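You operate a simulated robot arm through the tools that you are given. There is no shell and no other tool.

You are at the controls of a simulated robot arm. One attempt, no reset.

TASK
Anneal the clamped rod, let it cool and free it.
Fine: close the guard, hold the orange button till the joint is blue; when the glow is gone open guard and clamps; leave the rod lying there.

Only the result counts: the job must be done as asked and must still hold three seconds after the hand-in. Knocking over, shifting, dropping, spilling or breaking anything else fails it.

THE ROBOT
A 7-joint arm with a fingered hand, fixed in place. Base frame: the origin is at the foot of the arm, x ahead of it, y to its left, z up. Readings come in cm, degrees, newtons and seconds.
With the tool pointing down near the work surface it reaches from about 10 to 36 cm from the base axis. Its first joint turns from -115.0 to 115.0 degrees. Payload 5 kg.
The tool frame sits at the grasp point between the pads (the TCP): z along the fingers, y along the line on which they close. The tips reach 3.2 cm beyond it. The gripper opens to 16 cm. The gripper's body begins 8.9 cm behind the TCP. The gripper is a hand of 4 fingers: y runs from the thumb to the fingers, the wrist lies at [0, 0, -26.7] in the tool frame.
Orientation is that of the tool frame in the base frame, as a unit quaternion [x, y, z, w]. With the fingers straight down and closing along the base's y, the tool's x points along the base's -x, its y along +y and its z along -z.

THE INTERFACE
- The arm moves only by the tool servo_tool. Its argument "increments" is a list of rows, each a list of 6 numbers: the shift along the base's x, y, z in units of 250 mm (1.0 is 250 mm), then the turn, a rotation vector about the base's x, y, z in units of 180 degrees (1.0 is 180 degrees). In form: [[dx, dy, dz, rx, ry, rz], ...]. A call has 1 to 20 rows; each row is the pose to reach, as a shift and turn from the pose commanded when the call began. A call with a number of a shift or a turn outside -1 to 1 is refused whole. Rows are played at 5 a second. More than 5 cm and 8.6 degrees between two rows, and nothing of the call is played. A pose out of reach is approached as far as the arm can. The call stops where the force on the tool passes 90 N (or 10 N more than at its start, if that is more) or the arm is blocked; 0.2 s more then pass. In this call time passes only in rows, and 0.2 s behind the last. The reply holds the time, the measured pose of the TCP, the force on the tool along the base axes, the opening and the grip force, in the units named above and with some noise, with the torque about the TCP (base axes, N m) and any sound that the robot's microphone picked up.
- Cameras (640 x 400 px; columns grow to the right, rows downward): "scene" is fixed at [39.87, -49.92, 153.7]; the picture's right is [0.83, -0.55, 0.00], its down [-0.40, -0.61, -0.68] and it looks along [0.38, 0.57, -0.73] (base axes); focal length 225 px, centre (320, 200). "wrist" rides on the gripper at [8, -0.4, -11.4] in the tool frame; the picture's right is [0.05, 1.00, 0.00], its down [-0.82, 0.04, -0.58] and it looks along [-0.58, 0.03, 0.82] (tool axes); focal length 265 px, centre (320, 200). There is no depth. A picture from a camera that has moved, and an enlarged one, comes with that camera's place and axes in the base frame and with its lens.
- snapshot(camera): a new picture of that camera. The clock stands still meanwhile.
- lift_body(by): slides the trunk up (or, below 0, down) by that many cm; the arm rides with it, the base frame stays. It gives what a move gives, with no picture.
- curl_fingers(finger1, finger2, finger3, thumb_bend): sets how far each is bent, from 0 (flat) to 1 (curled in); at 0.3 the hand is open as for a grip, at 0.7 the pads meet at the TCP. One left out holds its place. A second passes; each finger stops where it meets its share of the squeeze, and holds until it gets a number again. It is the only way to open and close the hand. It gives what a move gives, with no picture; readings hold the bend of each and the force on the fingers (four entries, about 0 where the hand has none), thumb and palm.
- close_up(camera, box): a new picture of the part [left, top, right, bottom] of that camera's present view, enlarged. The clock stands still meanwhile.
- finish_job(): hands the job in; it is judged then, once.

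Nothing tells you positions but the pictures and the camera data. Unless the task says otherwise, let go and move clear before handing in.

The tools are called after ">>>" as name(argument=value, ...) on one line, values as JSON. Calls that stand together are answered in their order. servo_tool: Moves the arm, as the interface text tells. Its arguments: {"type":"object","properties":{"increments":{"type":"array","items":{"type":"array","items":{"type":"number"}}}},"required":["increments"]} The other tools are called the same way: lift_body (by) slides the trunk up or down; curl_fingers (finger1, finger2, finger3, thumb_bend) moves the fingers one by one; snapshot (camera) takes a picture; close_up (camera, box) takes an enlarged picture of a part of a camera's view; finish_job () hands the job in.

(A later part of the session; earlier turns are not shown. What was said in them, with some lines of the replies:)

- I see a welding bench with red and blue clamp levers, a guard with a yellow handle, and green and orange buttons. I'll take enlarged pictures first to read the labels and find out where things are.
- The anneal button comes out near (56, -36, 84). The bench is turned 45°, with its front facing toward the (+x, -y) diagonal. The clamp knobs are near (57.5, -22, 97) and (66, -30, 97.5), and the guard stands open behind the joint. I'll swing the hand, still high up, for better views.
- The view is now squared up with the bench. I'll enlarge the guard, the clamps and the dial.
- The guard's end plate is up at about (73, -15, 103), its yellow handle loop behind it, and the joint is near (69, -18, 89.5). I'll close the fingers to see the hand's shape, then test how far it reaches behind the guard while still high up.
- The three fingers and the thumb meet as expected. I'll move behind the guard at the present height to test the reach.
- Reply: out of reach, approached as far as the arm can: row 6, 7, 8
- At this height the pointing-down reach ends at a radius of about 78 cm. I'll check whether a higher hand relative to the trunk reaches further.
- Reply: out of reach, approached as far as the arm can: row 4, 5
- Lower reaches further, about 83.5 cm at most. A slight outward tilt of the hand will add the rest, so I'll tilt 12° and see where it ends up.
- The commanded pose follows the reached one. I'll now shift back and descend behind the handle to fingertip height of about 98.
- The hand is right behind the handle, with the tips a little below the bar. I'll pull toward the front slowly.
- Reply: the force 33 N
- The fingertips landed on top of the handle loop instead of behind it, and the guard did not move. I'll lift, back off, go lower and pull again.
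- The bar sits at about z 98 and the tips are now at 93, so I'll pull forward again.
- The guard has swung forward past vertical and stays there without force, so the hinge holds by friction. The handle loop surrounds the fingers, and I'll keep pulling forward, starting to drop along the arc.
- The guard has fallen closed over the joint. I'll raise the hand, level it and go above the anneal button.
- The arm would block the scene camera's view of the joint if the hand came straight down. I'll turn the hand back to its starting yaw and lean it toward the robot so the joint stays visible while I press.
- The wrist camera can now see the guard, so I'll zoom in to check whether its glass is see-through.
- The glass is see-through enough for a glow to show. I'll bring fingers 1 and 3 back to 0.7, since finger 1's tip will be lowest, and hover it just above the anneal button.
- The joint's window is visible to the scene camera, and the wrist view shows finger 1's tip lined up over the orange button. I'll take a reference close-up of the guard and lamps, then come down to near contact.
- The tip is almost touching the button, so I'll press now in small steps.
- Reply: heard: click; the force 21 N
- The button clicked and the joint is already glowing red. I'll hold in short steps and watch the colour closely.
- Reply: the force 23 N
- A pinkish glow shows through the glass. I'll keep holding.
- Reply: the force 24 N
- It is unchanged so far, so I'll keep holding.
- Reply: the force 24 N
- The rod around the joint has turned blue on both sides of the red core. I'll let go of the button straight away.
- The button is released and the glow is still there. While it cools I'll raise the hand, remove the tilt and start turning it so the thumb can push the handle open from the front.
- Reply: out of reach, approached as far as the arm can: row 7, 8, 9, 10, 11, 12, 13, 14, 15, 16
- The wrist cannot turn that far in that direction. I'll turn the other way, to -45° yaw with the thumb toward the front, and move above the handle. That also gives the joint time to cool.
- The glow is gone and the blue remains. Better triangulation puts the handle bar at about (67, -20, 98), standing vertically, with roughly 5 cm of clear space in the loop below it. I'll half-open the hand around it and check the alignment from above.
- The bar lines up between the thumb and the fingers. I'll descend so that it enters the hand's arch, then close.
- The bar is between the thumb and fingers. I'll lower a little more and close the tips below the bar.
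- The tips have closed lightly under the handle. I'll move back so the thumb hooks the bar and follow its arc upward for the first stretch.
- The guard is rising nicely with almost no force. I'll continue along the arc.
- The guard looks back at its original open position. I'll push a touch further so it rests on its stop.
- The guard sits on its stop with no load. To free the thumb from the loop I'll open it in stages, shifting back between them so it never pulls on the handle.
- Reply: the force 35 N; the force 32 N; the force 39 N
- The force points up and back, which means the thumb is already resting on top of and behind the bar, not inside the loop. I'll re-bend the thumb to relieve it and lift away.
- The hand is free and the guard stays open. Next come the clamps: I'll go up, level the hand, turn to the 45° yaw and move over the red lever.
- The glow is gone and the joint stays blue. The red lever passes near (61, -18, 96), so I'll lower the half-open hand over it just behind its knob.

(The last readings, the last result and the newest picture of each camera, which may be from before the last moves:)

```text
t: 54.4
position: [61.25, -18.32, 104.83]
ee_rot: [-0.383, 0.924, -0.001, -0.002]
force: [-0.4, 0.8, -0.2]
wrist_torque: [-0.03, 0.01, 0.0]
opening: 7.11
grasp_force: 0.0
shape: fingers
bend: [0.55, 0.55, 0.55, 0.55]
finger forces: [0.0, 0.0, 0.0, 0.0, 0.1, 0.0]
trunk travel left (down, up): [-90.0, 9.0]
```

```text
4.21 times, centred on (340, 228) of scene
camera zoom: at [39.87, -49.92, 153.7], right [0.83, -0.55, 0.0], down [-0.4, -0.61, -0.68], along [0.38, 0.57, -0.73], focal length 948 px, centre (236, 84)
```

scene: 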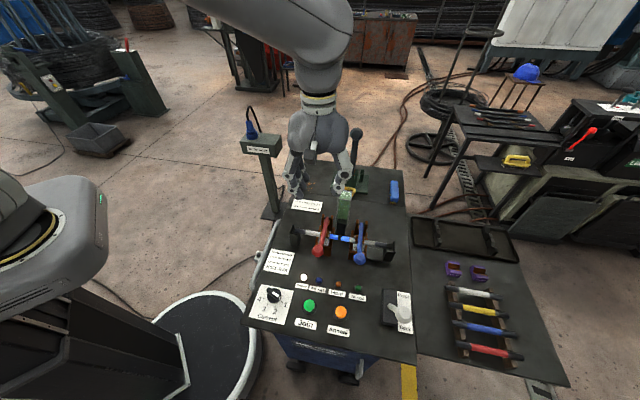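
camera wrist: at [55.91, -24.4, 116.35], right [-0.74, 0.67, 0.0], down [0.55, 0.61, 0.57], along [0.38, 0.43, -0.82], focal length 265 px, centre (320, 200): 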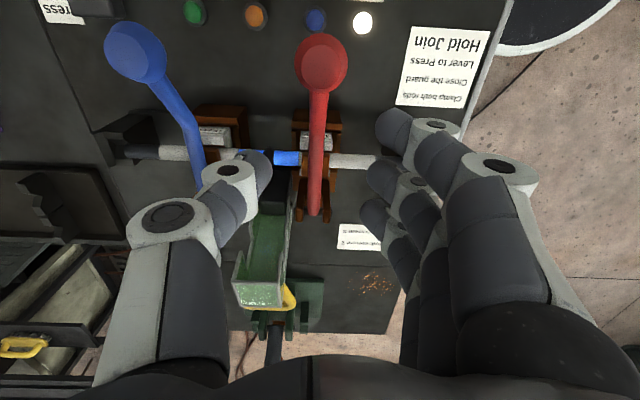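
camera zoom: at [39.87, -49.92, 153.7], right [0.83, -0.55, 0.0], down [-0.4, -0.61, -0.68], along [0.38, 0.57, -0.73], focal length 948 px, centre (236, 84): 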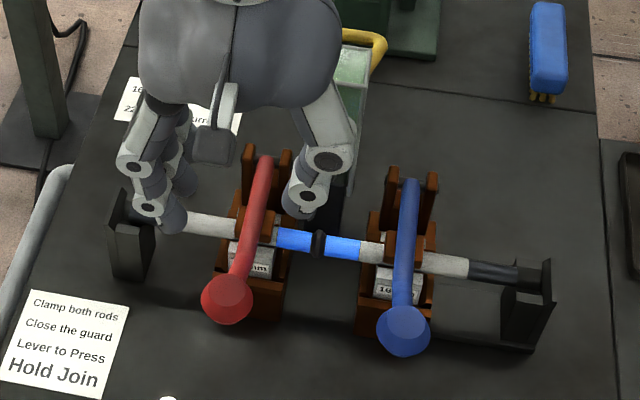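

It's well centred, so I'll go down the rest of the way and close the tips under the lever.

>>> servo_tool(increments=[[0, 0, -0.1, 0, 0, 0], [0, 0, -0.2, 0, 0, 0], [0, 0, -0.28, 0, 0, 0], [0, 0, -0.335, 0, 0, 0]])

>>> curl_fingers(finger1=0.68, finger2=0.68, thumb_bend=0.68)

>>> snapshot(camera="wrist")

>>> close_up(camera="scene", box=[280, 190, 400, 285])

```text
t: 55.4
position: [61.36, -18.42, 96.42]
ee_rot: [-0.383, 0.924, -0.001, -0.002]
force: [-0.6, 0.5, 1.1]
wrist_torque: [0.02, -0.01, 0.0]
opening: 7.14
grasp_force: 0.0
shape: fingers
bend: [0.55, 0.55, 0.55, 0.55]
finger forces: [0.1, 0.0, 0.0, 0.0, 0.0, 0.0]
trunk travel left (down, up): [-90.0, 9.0]
```

```text
t: 56.4
position: [61.44, -18.35, 96.49]
ee_rot: [-0.384, 0.923, -0.002, -0.002]
force: [0.1, 0.3, 0.4]
wrist_torque: [0.02, 0.02, 0.01]
opening: 2.92
grasp_force: 0.1
shape: fingers
bend: [0.68, 0.68, 0.55, 0.68]
finger forces: [0.3, 0.0, 0.0, 0.1, 0.0, 0.0]
trunk travel left (down, up): [-90.0, 9.0]
```

```text
taken
camera wrist: at [55.97, -24.5, 108.0], right [-0.74, 0.67, 0.0], down [0.55, 0.61, 0.57], along [0.38, 0.43, -0.82], focal length 265 px, centre (320, 200)
```

wrist: 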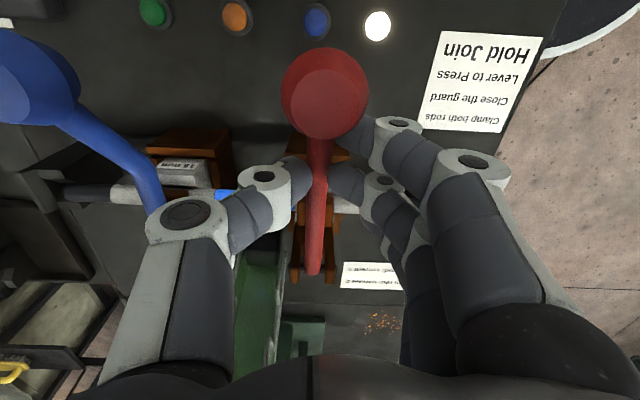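

```text
4.21 times, centred on (340, 238) of scene
camera zoom: at [39.87, -49.92, 153.7], right [0.83, -0.55, 0.0], down [-0.4, -0.61, -0.68], along [0.38, 0.57, -0.73], focal length 948 px, centre (236, 42)
```

zoom: 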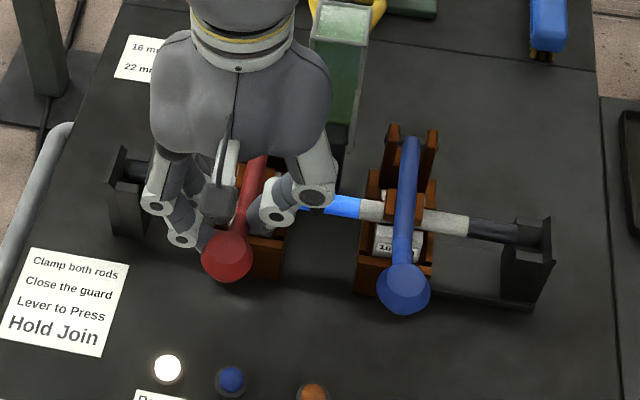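

The tips are closed beneath the red lever. I'll lift it along its arc.

>>> servo_tool(increments=[[0.001, 0.001, 0.05, 0, 0, 0], [0.003, 0.003, 0.1, 0, 0, 0], [0.017, 0.017, 0.14, 0, 0, 0], [0.031, 0.031, 0.18, 0, 0, 0], [0.062, 0.062, 0.24, 0, 0, 0], [0.1, 0.1, 0.29, 0, 0, 0]])

>>> snapshot(camera="wrist")

>>> close_up(camera="scene", box=[280, 180, 400, 285])

```text
t: 57.8
position: [63.67, -15.85, 103.68]
ee_rot: [-0.384, 0.923, -0.001, -0.002]
force: [-0.3, -0.4, -0.4]
wrist_torque: [-0.02, -0.01, -0.02]
opening: 2.87
grasp_force: 0.0
shape: fingers
bend: [0.68, 0.68, 0.55, 0.68]
finger forces: [0.0, 0.1, 0.0, 0.0, 0.1, 0.0]
trunk travel left (down, up): [-90.0, 9.0]
```

```text
taken
camera wrist: at [58.28, -21.9, 115.15], right [-0.74, 0.67, 0.0], down [0.55, 0.61, 0.57], along [0.38, 0.43, -0.82], focal length 265 px, centre (320, 200)
```

wrist: 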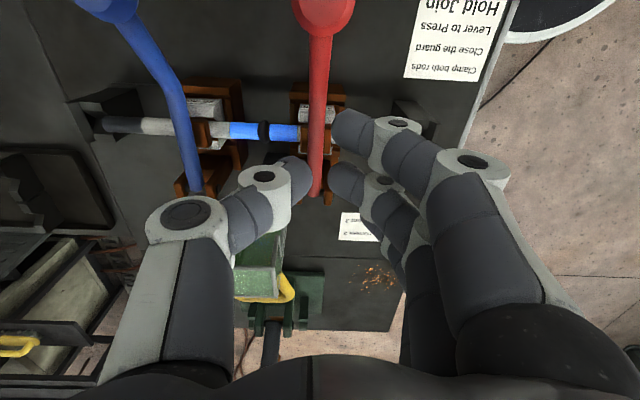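

```text
3.81 times, centred on (340, 232) of scene
camera zoom: at [39.87, -49.92, 153.7], right [0.83, -0.55, 0.0], down [-0.4, -0.61, -0.68], along [0.38, 0.57, -0.73], focal length 858 px, centre (244, 76)
```

zoom: 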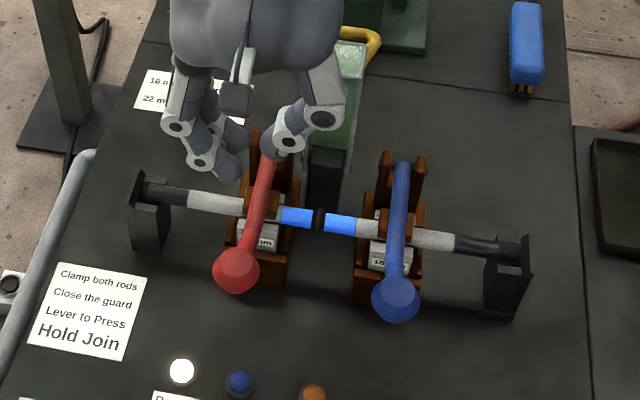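

The lever slipped through the gap between the tips. The knob is wider than that gap, so I'll move over the knob itself and close underneath it.

>>> curl_fingers(finger1=0.55, finger2=0.55, finger3=0.55, thumb_bend=0.55)

>>> servo_tool(increments=[[-0.05, -0.05, 0.06, 0, 0, 0], [-0.15, -0.15, 0.06, 0, 0, 0], [-0.24, -0.24, 0.06, 0, 0, 0]])

>>> snapshot(camera="wrist")

```text
t: 58.8
position: [63.68, -15.78, 103.62]
ee_rot: [-0.384, 0.923, -0.001, -0.003]
force: [-0.2, 0.7, 0.2]
wrist_torque: [-0.01, -0.03, 0.01]
opening: 7.11
grasp_force: 0.0
shape: fingers
bend: [0.55, 0.55, 0.55, 0.55]
finger forces: [0.1, 0.0, 0.1, 0.0, 0.1, 0.1]
trunk travel left (down, up): [-90.0, 9.0]
```

```text
t: 59.6
position: [57.7, -21.82, 105.08]
ee_rot: [-0.384, 0.923, -0.001, -0.002]
force: [-0.5, -0.5, 0.1]
wrist_torque: [0.02, -0.01, 0.01]
opening: 7.09
grasp_force: 0.1
shape: fingers
bend: [0.55, 0.55, 0.55, 0.55]
finger forces: [0.0, 0.1, 0.0, 0.1, 0.1, 0.0]
trunk travel left (down, up): [-90.0, 9.0]
```

```text
taken
camera wrist: at [52.26, -27.98, 116.49], right [-0.74, 0.67, 0.0], down [0.55, 0.61, 0.57], along [0.38, 0.43, -0.82], focal length 265 px, centre (320, 200)
```

wrist: 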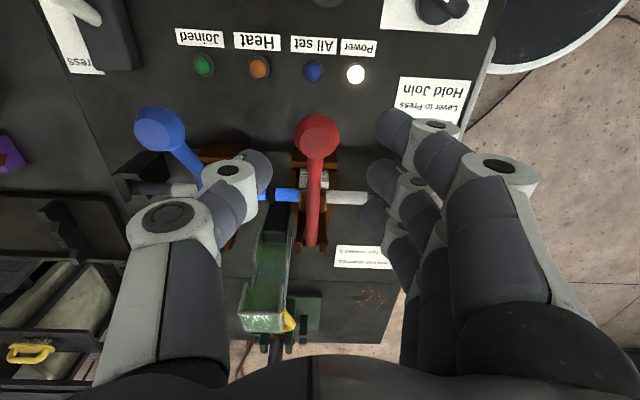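

The knob is centred. I'll narrow the opening a little to stay clear of the blue knob, then descend and close under the red one.

>>> curl_fingers(finger1=0.58, finger2=0.58, finger3=0.58, thumb_bend=0.58)

>>> servo_tool(increments=[[0, -0.01, -0.1, 0, 0, 0], [0, -0.01, -0.2, 0, 0, 0], [0, -0.01, -0.28, 0, 0, 0], [0, -0.01, -0.335, 0, 0, 0]])

>>> curl_fingers(finger1=0.75, finger2=0.75, finger3=0.75, thumb_bend=0.75)

>>> snapshot(camera="wrist")

>>> close_up(camera="scene", box=[280, 190, 400, 285])

```text
t: 60.6
position: [57.77, -21.89, 104.86]
ee_rot: [-0.383, 0.924, -0.001, -0.002]
force: [-0.1, 0.5, -0.1]
wrist_torque: [0.0, -0.03, 0.03]
opening: 6.49
grasp_force: 0.0
shape: fingers
bend: [0.57, 0.57, 0.57, 0.57]
finger forces: [0.1, 0.0, 0.0, 0.0, 0.0, 0.1]
trunk travel left (down, up): [-90.0, 9.0]
```

```text
t: 61.6
position: [57.9, -22.09, 96.54]
ee_rot: [-0.384, 0.923, 0.0, -0.002]
force: [-0.4, -1.1, 0.0]
wrist_torque: [-0.02, 0.01, -0.02]
opening: 6.51
grasp_force: 0.0
shape: fingers
bend: [0.57, 0.57, 0.57, 0.57]
finger forces: [0.1, 0.0, 0.0, 0.0, 0.0, 0.1]
trunk travel left (down, up): [-90.0, 9.0]
```

```text
t: 62.6
position: [57.9, -22.01, 96.53]
ee_rot: [-0.385, 0.923, -0.001, -0.002]
force: [4.5, -0.6, 0.8]
wrist_torque: [0.07, 0.03, 0.31]
opening: 2.01
grasp_force: 16.5
shape: fingers
bend: [0.75, 0.72, 0.71, 0.69]
finger forces: [0.0, 7.8, 9.1, 0.0, 16.5, 0.1]
trunk travel left (down, up): [-90.0, 9.0]
```

```text
taken
camera wrist: at [52.48, -28.2, 108.1], right [-0.74, 0.67, 0.0], down [0.55, 0.61, 0.57], along [0.38, 0.43, -0.82], focal length 265 px, centre (320, 200)
```

wrist: 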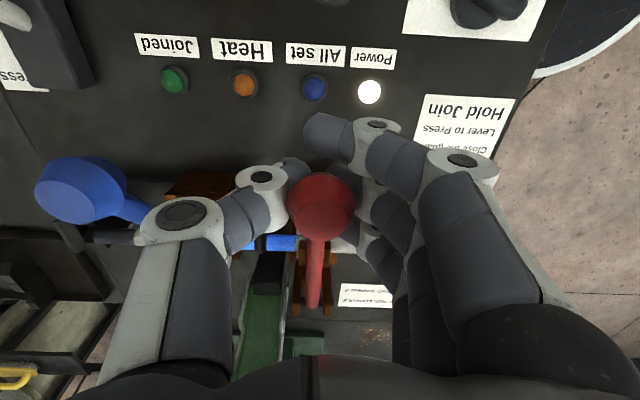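

```text
4.21 times, centred on (340, 238) of scene
camera zoom: at [39.87, -49.92, 153.7], right [0.83, -0.55, 0.0], down [-0.4, -0.61, -0.68], along [0.38, 0.57, -0.73], focal length 948 px, centre (236, 42)
```

zoom: 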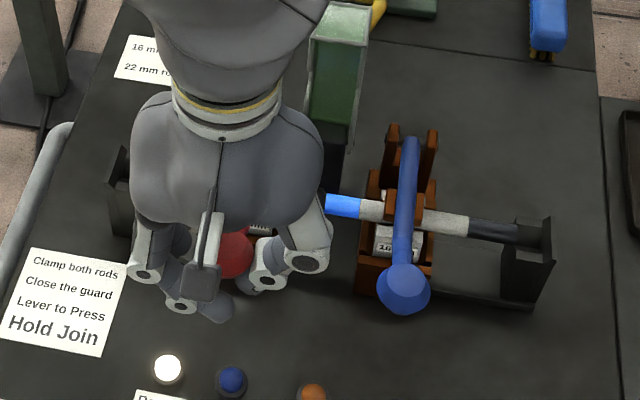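

The knob is held between the thumb and two fingers. I'll lift it along the arc around its pivot.

>>> servo_tool(increments=[[0.013, 0.013, 0.056, 0, 0, 0], [0.028, 0.028, 0.112, 0, 0, 0], [0.046, 0.046, 0.16, 0, 0, 0], [0.068, 0.068, 0.208, 0, 0, 0], [0.093, 0.093, 0.254, 0, 0, 0], [0.119, 0.119, 0.296, 0, 0, 0], [0.15, 0.15, 0.334, 0, 0, 0], [0.181, 0.181, 0.368, 0, 0, 0]])

>>> snapshot(camera="wrist")

>>> close_up(camera="scene", box=[280, 160, 400, 285])

```text
t: 64.4
position: [62.28, -17.59, 105.91]
ee_rot: [-0.384, 0.924, -0.001, -0.002]
force: [-1.8, 4.0, -0.2]
wrist_torque: [0.04, 0.13, 0.18]
opening: 1.73
grasp_force: 2.9
shape: fingers
bend: [0.75, 0.74, 0.71, 0.72]
finger forces: [0.1, 0.0, 5.7, 0.1, 0.7, 0.1]
trunk travel left (down, up): [-90.0, 9.0]
```

```text
taken
camera wrist: at [56.82, -23.72, 117.4], right [-0.74, 0.67, 0.0], down [0.55, 0.61, 0.57], along [0.38, 0.43, -0.82], focal length 265 px, centre (320, 200)
```

wrist: 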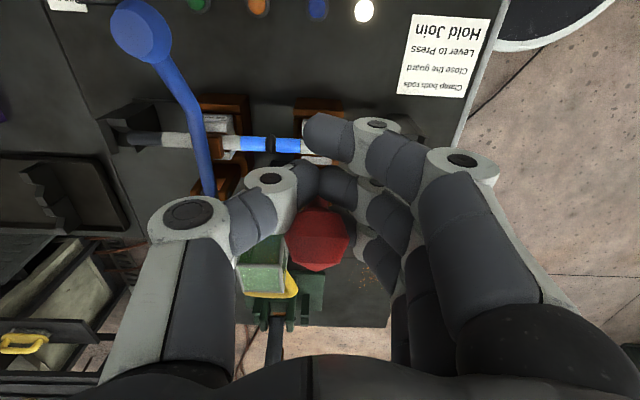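

```text
3.20 times, centred on (340, 222) of scene
camera zoom: at [39.87, -49.92, 153.7], right [0.83, -0.55, 0.0], down [-0.4, -0.61, -0.68], along [0.38, 0.57, -0.73], focal length 720 px, centre (256, 128)
```

zoom: 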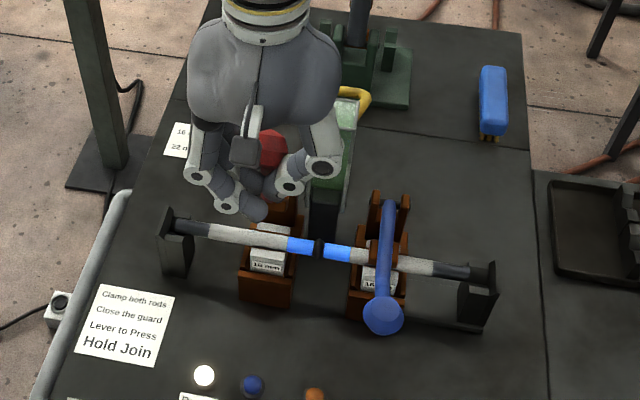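

The red lever is up and its jaw is off the rod. I'll push it further back past vertical.

>>> servo_tool(increments=[[0.037, 0.037, 0.025, 0, 0, 0], [0.074, 0.074, 0.05, 0, 0, 0], [0.11, 0.11, 0.07, 0, 0, 0], [0.147, 0.147, 0.085, 0, 0, 0], [0.19, 0.19, 0.1, 0, 0, 0], [0.226, 0.226, 0.104, 0, 0, 0], [0.265, 0.265, 0.104, 0, 0, 0]])

>>> snapshot(camera="wrist")

>>> close_up(camera="scene", box=[280, 150, 400, 275])

```text
t: 66.0
position: [68.72, -10.93, 108.45]
ee_rot: [-0.383, 0.924, 0.0, -0.003]
force: [-2.4, -2.7, 0.7]
wrist_torque: [-0.53, 0.34, 0.0]
opening: 1.74
grasp_force: 15.1
shape: fingers
bend: [0.75, 0.74, 0.69, 0.72]
finger forces: [0.1, 9.5, 13.1, 0.1, 7.7, 0.1]
trunk travel left (down, up): [-90.0, 9.0]
```

```text
taken
camera wrist: at [63.38, -17.09, 120.02], right [-0.74, 0.67, 0.0], down [0.55, 0.61, 0.57], along [0.38, 0.43, -0.82], focal length 265 px, centre (320, 200)
```

wrist: 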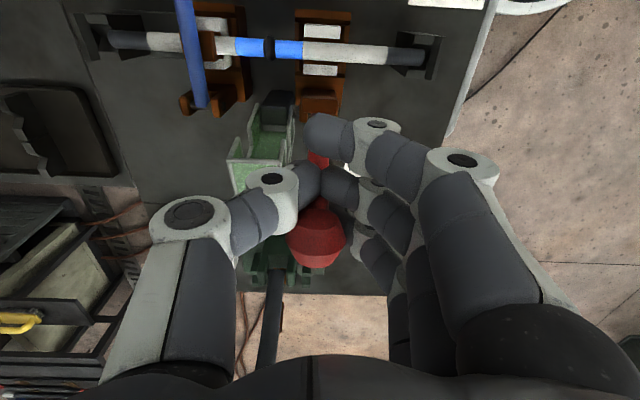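

```text
3.20 times, centred on (340, 212) of scene
camera zoom: at [39.87, -49.92, 153.7], right [0.83, -0.55, 0.0], down [-0.4, -0.61, -0.68], along [0.38, 0.57, -0.73], focal length 720 px, centre (256, 160)
```

zoom: 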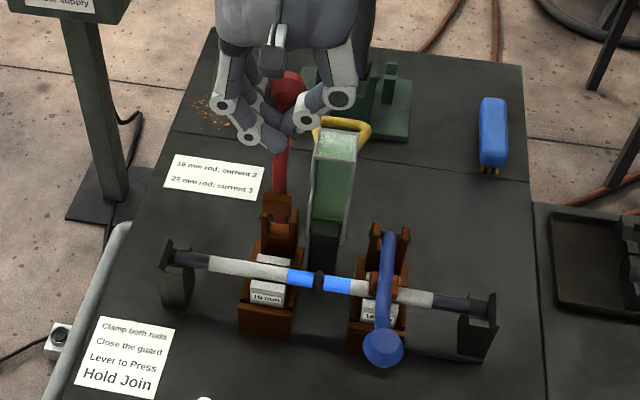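

The red lever is upright, so I'll push it a bit further to be safe before releasing.

>>> servo_tool(increments=[[0.04, 0.04, 0, 0, 0, 0], [0.08, 0.08, -0.01, 0, 0, 0], [0.11, 0.11, -0.02, 0, 0, 0]])

>>> close_up(camera="scene", box=[280, 150, 400, 275])

>>> snapshot(camera="wrist")

```text
t: 66.8
position: [71.53, -8.19, 108.05]
ee_rot: [-0.383, 0.924, 0.0, -0.004]
force: [-10.0, -0.5, 0.1]
wrist_torque: [-0.68, 0.5, 0.15]
opening: 1.69
grasp_force: 15.5
shape: fingers
bend: [0.75, 0.74, 0.65, 0.72]
finger forces: [0.0, 9.6, 16.3, 0.0, 5.5, 0.1]
trunk travel left (down, up): [-90.0, 9.0]
```

```text
3.20 times, centred on (340, 212) of scene
camera zoom: at [39.87, -49.92, 153.7], right [0.83, -0.55, 0.0], down [-0.4, -0.61, -0.68], along [0.38, 0.57, -0.73], focal length 720 px, centre (256, 160)
```

zoom: 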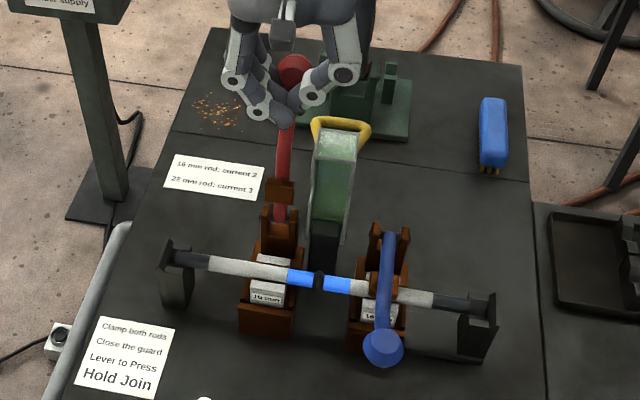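

```text
taken
camera wrist: at [66.14, -14.43, 119.51], right [-0.74, 0.67, 0.0], down [0.55, 0.61, 0.57], along [0.38, 0.43, -0.82], focal length 265 px, centre (320, 200)
```

wrist: 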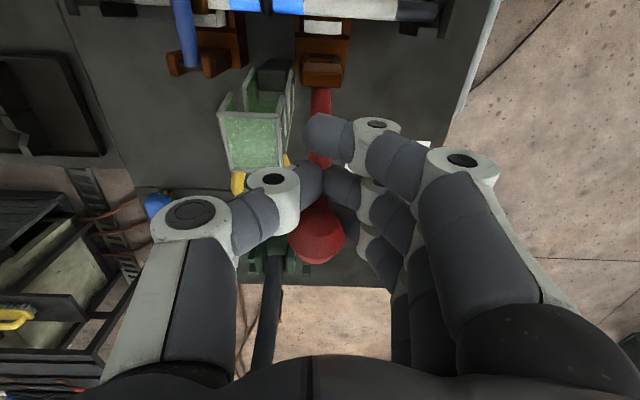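

The red lever now leans back past vertical. I'll release by opening only the fingers, keeping the thumb clear of the guard, then slide sideways and lift off.

>>> curl_fingers(finger1=0.4, finger2=0.4, finger3=0.4)

>>> servo_tool(increments=[[0.03, -0.03, 0.01, 0, 0, 0], [0.065, -0.065, 0.02, 0, 0, 0], [0.07, -0.07, 0.12, 0, 0, 0], [0.07, -0.07, 0.26, 0, 0, 0], [0.07, -0.07, 0.4, 0, 0, 0]])

>>> snapshot(camera="wrist")

>>> close_up(camera="scene", box=[280, 130, 400, 275])

```text
t: 67.8
position: [71.54, -8.34, 108.14]
ee_rot: [-0.384, 0.923, -0.001, -0.002]
force: [-0.9, -0.2, -1.0]
wrist_torque: [-0.02, 0.02, 0.03]
opening: 6.5
grasp_force: 0.1
shape: fingers
bend: [0.4, 0.4, 0.4, 0.75]
finger forces: [0.1, 0.0, 0.0, 0.1, 0.0, 0.0]
trunk travel left (down, up): [-90.0, 9.0]
```

```text
t: 69.0
position: [73.26, -10.32, 118.04]
ee_rot: [-0.383, 0.924, -0.001, -0.002]
force: [0.0, -0.6, -0.1]
wrist_torque: [0.01, 0.01, -0.05]
opening: 6.47
grasp_force: 0.1
shape: fingers
bend: [0.4, 0.4, 0.4, 0.75]
finger forces: [0.0, 0.1, 0.0, 0.0, 0.0, 0.0]
trunk travel left (down, up): [-90.0, 9.0]
```

```text
taken
camera wrist: at [67.88, -16.32, 129.62], right [-0.74, 0.67, 0.0], down [0.55, 0.61, 0.57], along [0.38, 0.43, -0.82], focal length 265 px, centre (320, 200)
```

wrist: 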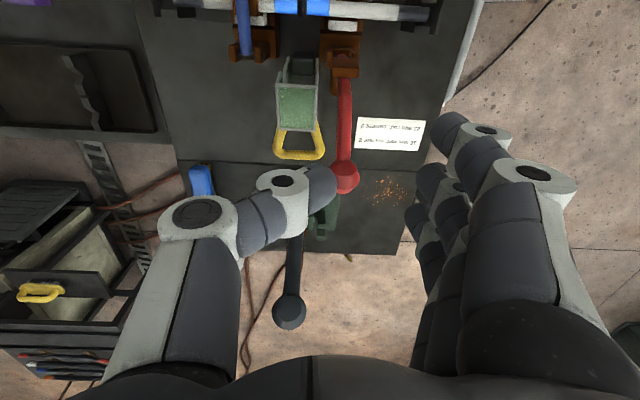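

```text
2.76 times, centred on (340, 202) of scene
camera zoom: at [39.87, -49.92, 153.7], right [0.83, -0.55, 0.0], down [-0.4, -0.61, -0.68], along [0.38, 0.57, -0.73], focal length 621 px, centre (265, 193)
```

zoom: 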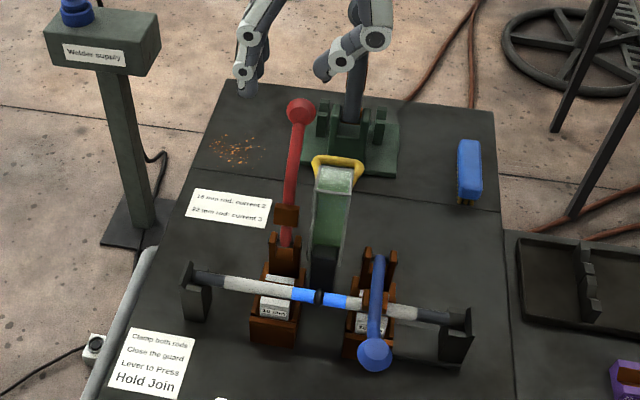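

The red clamp is open and stays put. Now I'll do the same with the blue lever.

>>> servo_tool(increments=[[-0.06, -0.16, 0, 0, 0, 0], [-0.12, -0.32, 0, 0, 0, 0], [-0.18, -0.48, 0, 0, 0, 0], [-0.24, -0.64, 0, 0, 0, 0], [-0.302, -0.799, 0, 0, 0, 0], [-0.302, -0.799, -0.18, 0, 0, 0], [-0.302, -0.799, -0.36, 0, 0, 0], [-0.302, -0.799, -0.5, 0, 0, 0]])

>>> curl_fingers(finger1=0.57, finger2=0.57, finger3=0.57, thumb_bend=0.57)

>>> snapshot(camera="wrist")

>>> close_up(camera="scene", box=[280, 160, 420, 275])

```text
t: 70.8
position: [66.28, -30.21, 105.31]
ee_rot: [-0.385, 0.923, -0.001, -0.003]
force: [0.7, 0.1, -0.3]
wrist_torque: [0.03, 0.03, 0.01]
opening: 6.49
grasp_force: 0.0
shape: fingers
bend: [0.4, 0.4, 0.4, 0.75]
finger forces: [0.0, 0.1, 0.1, 0.0, 0.0, 0.1]
trunk travel left (down, up): [-90.0, 9.0]
```

```text
t: 71.8
position: [66.14, -30.33, 105.38]
ee_rot: [-0.384, 0.923, 0.0, -0.003]
force: [-0.2, -0.3, -0.5]
wrist_torque: [0.01, -0.02, -0.01]
opening: 6.82
grasp_force: 0.1
shape: fingers
bend: [0.56, 0.56, 0.56, 0.56]
finger forces: [0.0, 0.0, 0.0, 0.0, 0.1, 0.0]
trunk travel left (down, up): [-90.0, 9.0]
```

```text
taken
camera wrist: at [60.67, -36.45, 116.88], right [-0.74, 0.67, 0.0], down [0.55, 0.61, 0.57], along [0.38, 0.43, -0.82], focal length 265 px, centre (320, 200)
```

wrist: 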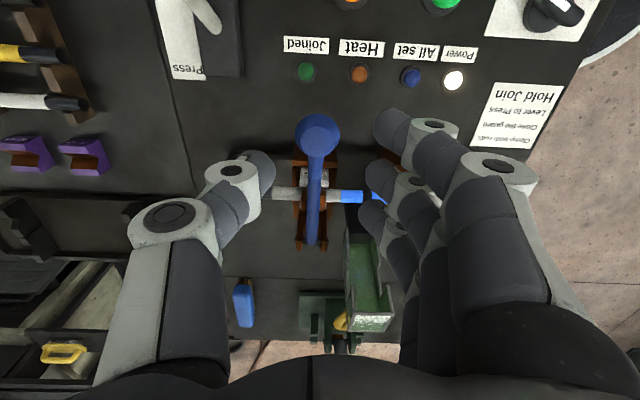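

```text
3.48 times, centred on (350, 218) of scene
camera zoom: at [39.87, -49.92, 153.7], right [0.83, -0.55, 0.0], down [-0.4, -0.61, -0.68], along [0.38, 0.57, -0.73], focal length 783 px, centre (216, 139)
```

zoom: 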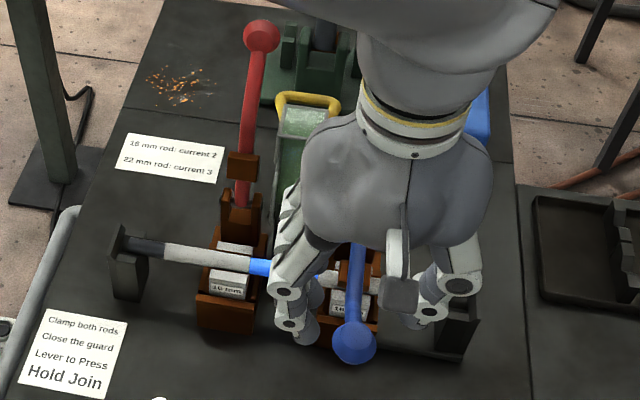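

It lines up just as the red knob did, so I'll repeat the same grasp.

>>> servo_tool(increments=[[0, -0.01, -0.1, 0, 0, 0], [0, -0.01, -0.2, 0, 0, 0], [0, -0.01, -0.28, 0, 0, 0], [0, -0.01, -0.35, 0, 0, 0]])

>>> curl_fingers(finger1=0.75, finger2=0.75, finger3=0.75, thumb_bend=0.75)

>>> snapshot(camera="wrist")

```text
t: 72.8
position: [65.89, -30.33, 96.78]
ee_rot: [-0.384, 0.923, -0.001, -0.003]
force: [1.2, -0.5, 0.6]
wrist_torque: [-0.01, 0.01, 0.02]
opening: 6.83
grasp_force: 0.0
shape: fingers
bend: [0.56, 0.56, 0.56, 0.56]
finger forces: [0.1, 0.0, 0.1, 0.1, 0.0, 0.0]
trunk travel left (down, up): [-90.0, 9.0]
```

```text
t: 73.8
position: [66.02, -30.48, 96.74]
ee_rot: [-0.385, 0.923, -0.001, -0.003]
force: [12.0, -5.8, -0.3]
wrist_torque: [-0.04, -0.03, 0.3]
opening: 2.22
grasp_force: 17.7
shape: fingers
bend: [0.75, 0.73, 0.72, 0.69]
finger forces: [0.1, 7.1, 7.5, 0.0, 20.4, 0.0]
trunk travel left (down, up): [-90.0, 9.0]
```

```text
taken
camera wrist: at [60.61, -36.5, 108.21], right [-0.74, 0.67, 0.0], down [0.55, 0.61, 0.57], along [0.38, 0.43, -0.82], focal length 265 px, centre (320, 200)
```

wrist: 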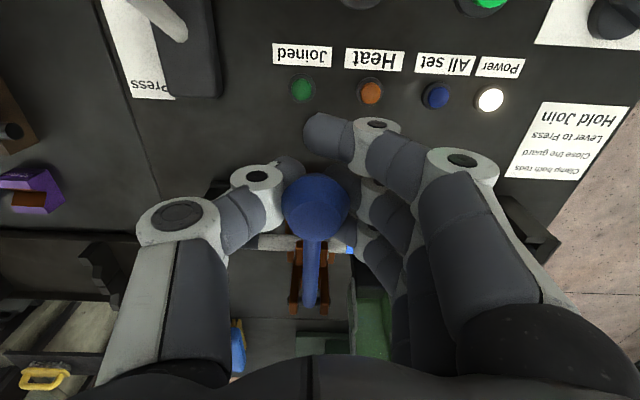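

The blue knob is held the same way. I'll lift it along the same arc.

>>> servo_tool(increments=[[0.013, 0.013, 0.056, 0, 0, 0], [0.028, 0.028, 0.112, 0, 0, 0], [0.046, 0.046, 0.16, 0, 0, 0], [0.068, 0.068, 0.208, 0, 0, 0], [0.093, 0.093, 0.254, 0, 0, 0], [0.119, 0.119, 0.296, 0, 0, 0], [0.15, 0.15, 0.334, 0, 0, 0], [0.181, 0.181, 0.368, 0, 0, 0]])

>>> snapshot(camera="wrist")

>>> close_up(camera="scene", box=[280, 160, 420, 285])

```text
t: 75.6
position: [70.52, -25.76, 105.93]
ee_rot: [-0.384, 0.923, 0.0, -0.004]
force: [10.6, -3.2, 0.3]
wrist_torque: [0.09, 0.11, 0.07]
opening: 2.09
grasp_force: 10.9
shape: fingers
bend: [0.75, 0.74, 0.74, 0.69]
finger forces: [0.0, 3.8, 4.1, 0.1, 14.6, 0.0]
trunk travel left (down, up): [-90.0, 9.0]
```

```text
taken
camera wrist: at [65.06, -31.92, 117.47], right [-0.74, 0.67, 0.0], down [0.55, 0.61, 0.57], along [0.38, 0.43, -0.82], focal length 265 px, centre (320, 200)
```

wrist: 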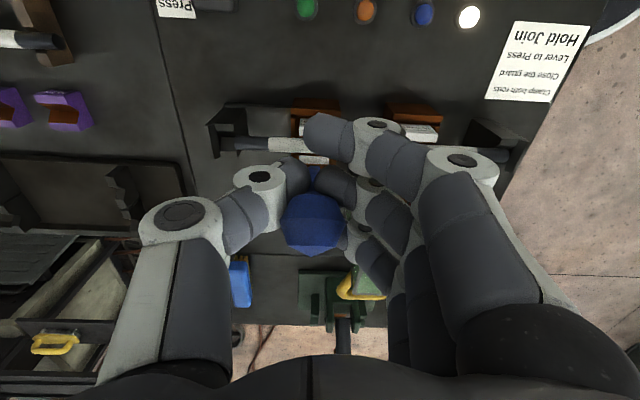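

```text
3.20 times, centred on (350, 222) of scene
camera zoom: at [39.87, -49.92, 153.7], right [0.83, -0.55, 0.0], down [-0.4, -0.61, -0.68], along [0.38, 0.57, -0.73], focal length 720 px, centre (224, 128)
```

zoom: 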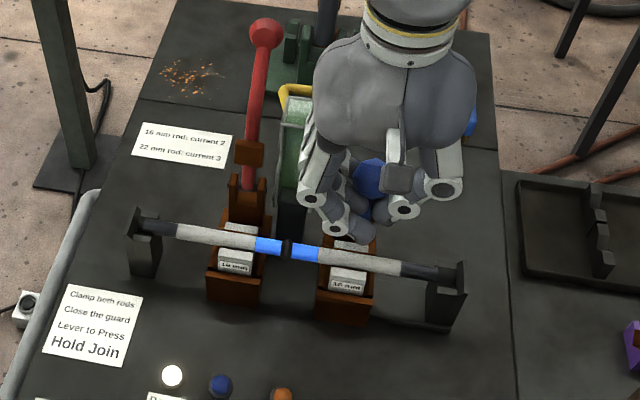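

The blue jaw is off the rod. I'll continue pushing the lever back past vertical.

>>> servo_tool(increments=[[0.037, 0.037, 0.03, 0, 0, 0], [0.074, 0.074, 0.06, 0, 0, 0], [0.11, 0.11, 0.08, 0, 0, 0], [0.147, 0.147, 0.095, 0, 0, 0], [0.19, 0.19, 0.11, 0, 0, 0], [0.226, 0.226, 0.114, 0, 0, 0], [0.265, 0.265, 0.114, 0, 0, 0], [0.305, 0.305, 0.11, 0, 0, 0], [0.345, 0.345, 0.1, 0, 0, 0], [0.375, 0.375, 0.095, 0, 0, 0]])

>>> snapshot(camera="wrist")

>>> close_up(camera="scene", box=[280, 140, 420, 275])

```text
t: 77.8
position: [79.77, -16.49, 108.2]
ee_rot: [-0.383, 0.924, 0.001, -0.004]
force: [-4.6, -3.7, 0.3]
wrist_torque: [-0.5, 0.37, 0.07]
opening: 1.82
grasp_force: 10.4
shape: fingers
bend: [0.75, 0.74, 0.67, 0.72]
finger forces: [0.0, 0.0, 12.5, 0.0, 8.3, 0.1]
trunk travel left (down, up): [-90.0, 9.0]
```

```text
taken
camera wrist: at [74.38, -22.53, 119.63], right [-0.74, 0.67, 0.0], down [0.55, 0.61, 0.57], along [0.38, 0.43, -0.82], focal length 265 px, centre (320, 200)
```

wrist: 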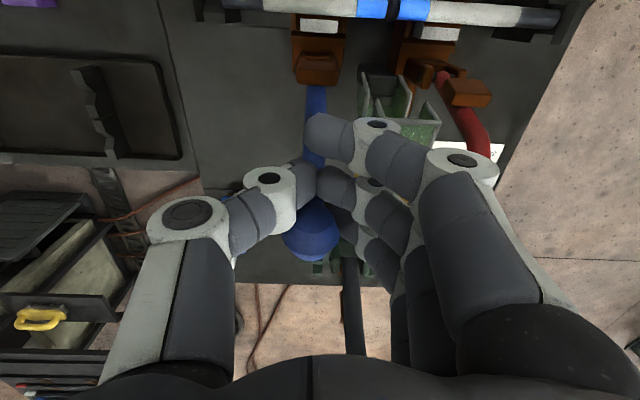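

```text
2.96 times, centred on (350, 208) of scene
camera zoom: at [39.87, -49.92, 153.7], right [0.83, -0.55, 0.0], down [-0.4, -0.61, -0.68], along [0.38, 0.57, -0.73], focal length 667 px, centre (231, 178)
```

zoom: 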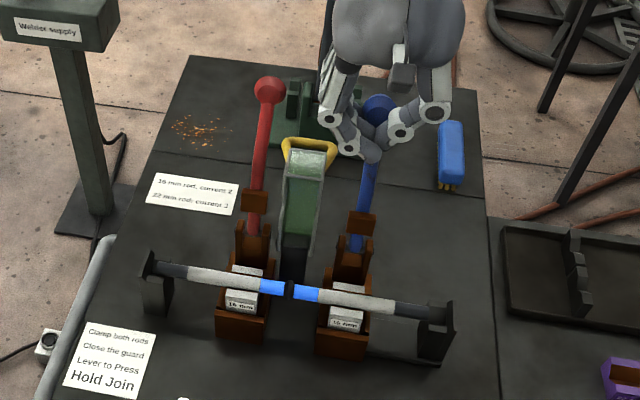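

The blue lever leans back past vertical like the red one. I'll open the thumb, ease the fingers away from the knob and lift off.

>>> curl_fingers(thumb_bend=0.4, finger1=0.67, finger2=0.67, finger3=0.67)

>>> servo_tool(increments=[[-0.015, 0.015, 0.01, 0, 0, 0], [-0.03, 0.03, 0.03, 0, 0, 0], [-0.03, 0.03, 0.13, 0, 0, 0], [-0.03, 0.03, 0.28, 0, 0, 0], [-0.03, 0.03, 0.44, 0, 0, 0], [-0.03, 0.03, 0.6, 0, 0, 0]])

>>> snapshot(camera="wrist")

>>> close_up(camera="scene", box=[280, 140, 420, 275])

```text
t: 78.8
position: [79.77, -16.37, 108.37]
ee_rot: [-0.384, 0.923, -0.001, -0.003]
force: [0.0, -0.1, 0.8]
wrist_torque: [-0.01, 0.01, -0.01]
opening: 7.79
grasp_force: 0.0
shape: fingers
bend: [0.67, 0.67, 0.67, 0.4]
finger forces: [0.0, 0.0, 0.0, 0.0, 0.1, 0.0]
trunk travel left (down, up): [-90.0, 9.0]
```

```text
t: 80.2
position: [78.43, -17.38, 121.48]
ee_rot: [-0.376, 0.927, -0.004, -0.012]
force: [3.7, 5.4, 4.8]
wrist_torque: [-0.42, 0.32, 0.03]
opening: 7.87
grasp_force: 0.0
shape: fingers
bend: [0.67, 0.67, 0.67, 0.4]
finger forces: [0.0, 0.0, 0.0, 0.0, 0.0, 0.0]
out of reach, approached as far as the arm can: row 6
trunk travel left (down, up): [-90.0, 9.0]
```

```text
taken
camera wrist: at [73.11, -23.2, 133.12], right [-0.73, 0.68, 0.0], down [0.57, 0.61, 0.56], along [0.38, 0.41, -0.83], focal length 265 px, centre (320, 200)
```

wrist: 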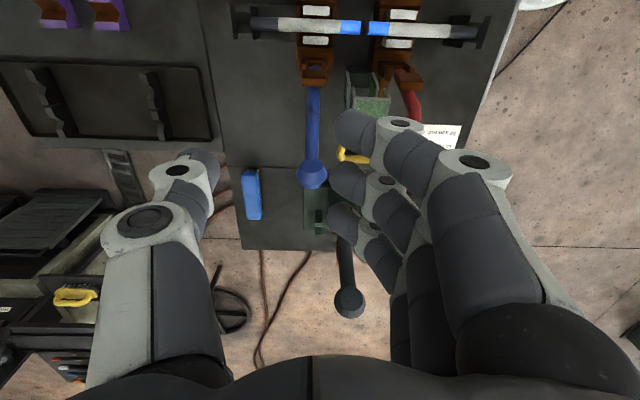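

```text
2.96 times, centred on (350, 208) of scene
camera zoom: at [39.87, -49.92, 153.7], right [0.83, -0.55, 0.0], down [-0.4, -0.61, -0.68], along [0.38, 0.57, -0.73], focal length 667 px, centre (231, 178)
```

zoom: 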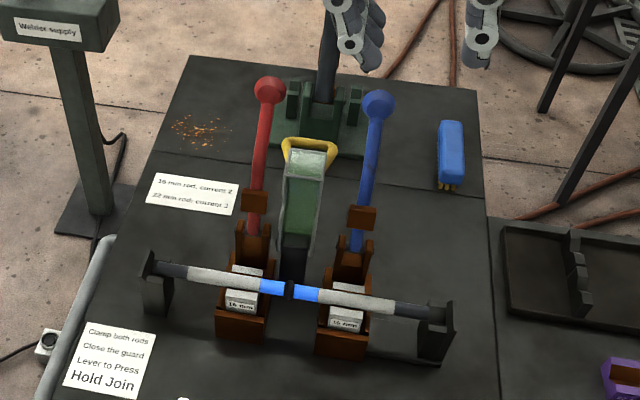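

Both levers stand open, the guard is open and the rod lies in place. I'll withdraw the hand well clear and check the final state.

>>> servo_tool(increments=[[-0.1, 0.05, 0.08, 0, 0, 0], [-0.22, 0.1, 0.2, 0, 0, 0], [-0.36, 0.15, 0.3, 0, 0, 0], [-0.5, 0.2, 0.35, 0, 0, 0], [-0.62, 0.28, 0.4, 0, 0, 0], [-0.72, 0.36, 0.4, 0, 0, 0], [-0.8, 0.5, 0.4, 0, 0, 0], [-0.8, 0.65, 0.4, 0, 0, 0], [-0.8, 0.8, 0.4, 0, 0, 0], [-0.8, 0.8, 0.4, 0, 0, 0], [-0.8, 0.8, 0.4, 0, 0, 0], [-0.8, 0.8, 0.4, 0, 0, 0]])

>>> snapshot(camera="scene")

>>> close_up(camera="scene", box=[280, 150, 420, 275])

>>> close_up(camera="scene", box=[230, 240, 430, 365])

>>> close_up(camera="scene", box=[318, 215, 378, 265])

```text
t: 82.8
position: [59.11, 3.98, 132.28]
ee_rot: [-0.383, 0.924, -0.001, -0.002]
force: [-0.8, 0.4, 0.7]
wrist_torque: [0.03, 0.0, 0.01]
opening: 7.88
grasp_force: 0.0
shape: fingers
bend: [0.67, 0.67, 0.67, 0.4]
finger forces: [0.1, 0.0, 0.0, 0.0, 0.1, 0.0]
trunk travel left (down, up): [-90.0, 9.0]
```

```text
taken
```

scene: 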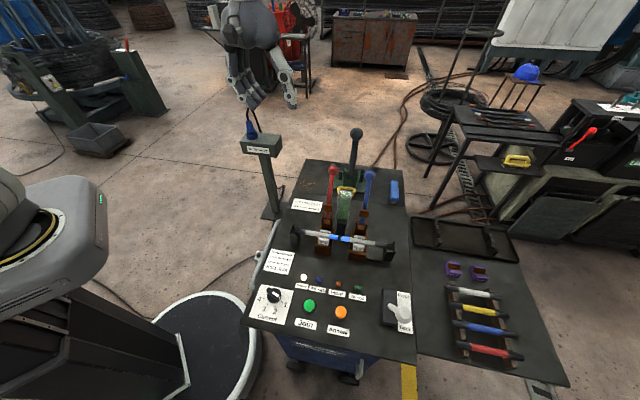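

```text
3.20 times, centred on (350, 212) of scene
camera zoom: at [39.87, -49.92, 153.7], right [0.83, -0.55, 0.0], down [-0.4, -0.61, -0.68], along [0.38, 0.57, -0.73], focal length 720 px, centre (224, 160)
```

zoom: 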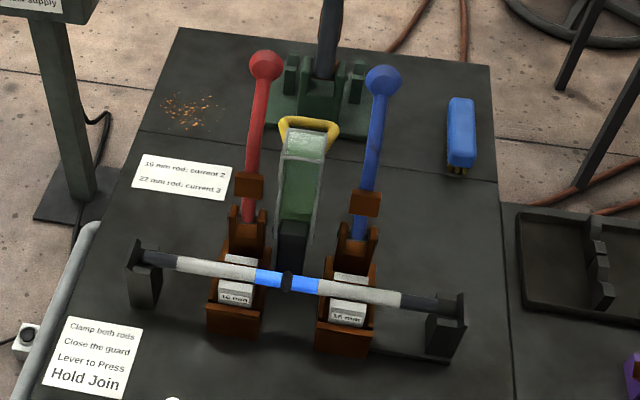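

```text
3.20 times, centred on (330, 302) of scene
camera zoom: at [39.87, -49.92, 153.7], right [0.83, -0.55, 0.0], down [-0.4, -0.61, -0.68], along [0.38, 0.57, -0.73], focal length 720 px, centre (288, -128)
```

zoom: 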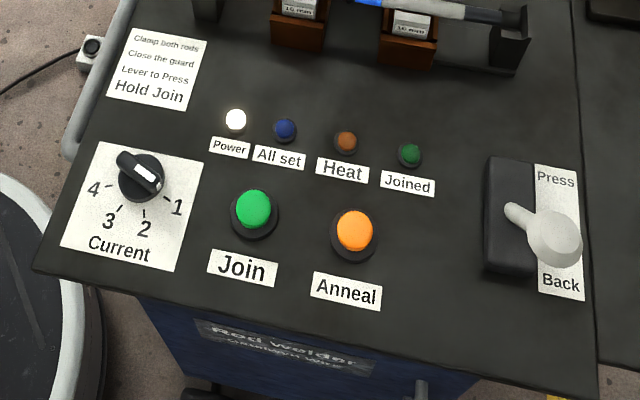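

```text
8.00 times, centred on (348, 240) of scene
camera zoom: at [39.87, -49.92, 153.7], right [0.83, -0.55, 0.0], down [-0.4, -0.61, -0.68], along [0.38, 0.57, -0.73], focal length 1801 px, centre (96, -120)
```

zoom: 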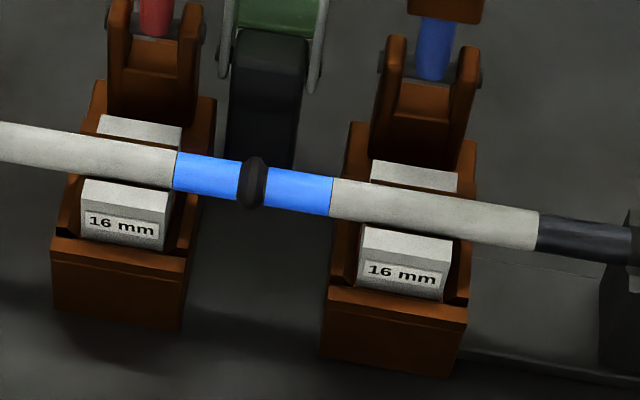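

The rod lies in place with its joint blue and no glow. The guard and both clamps are open and steady, the other controls are untouched, and the hand is well clear, so I'm handing in.

>>> finish_job()

```text
The job is handed in.
```

I've handed the job in: the rod is annealed, cooled and free of both clamps. I don't have the verdict, only what I saw in the last pictures.

- **Anneal:** I closed the guard and held the orange button for roughly two seconds, until the rod turned blue on both sides of the joint. Then I let go.
- **Cooling:** I started opening the guard only after the red glow had gone.
- **Freeing:** The guard stands open on its stop, and both clamp levers lean back past vertical. All three looked steady in the last picture.
- **Rod:** It is still lying in place, with no glow and the blue showing.
- **Everything else:** The current dial and the press lever look as they did at the start, and I didn't see anything knocked over or shifted. The hand is well clear of the bench.

The red lever slipped out of my grip on the first try, so I held it by the knob instead. While freeing the thumb from the guard handle I pressed on the handle with about 40 N; the guard did not move.
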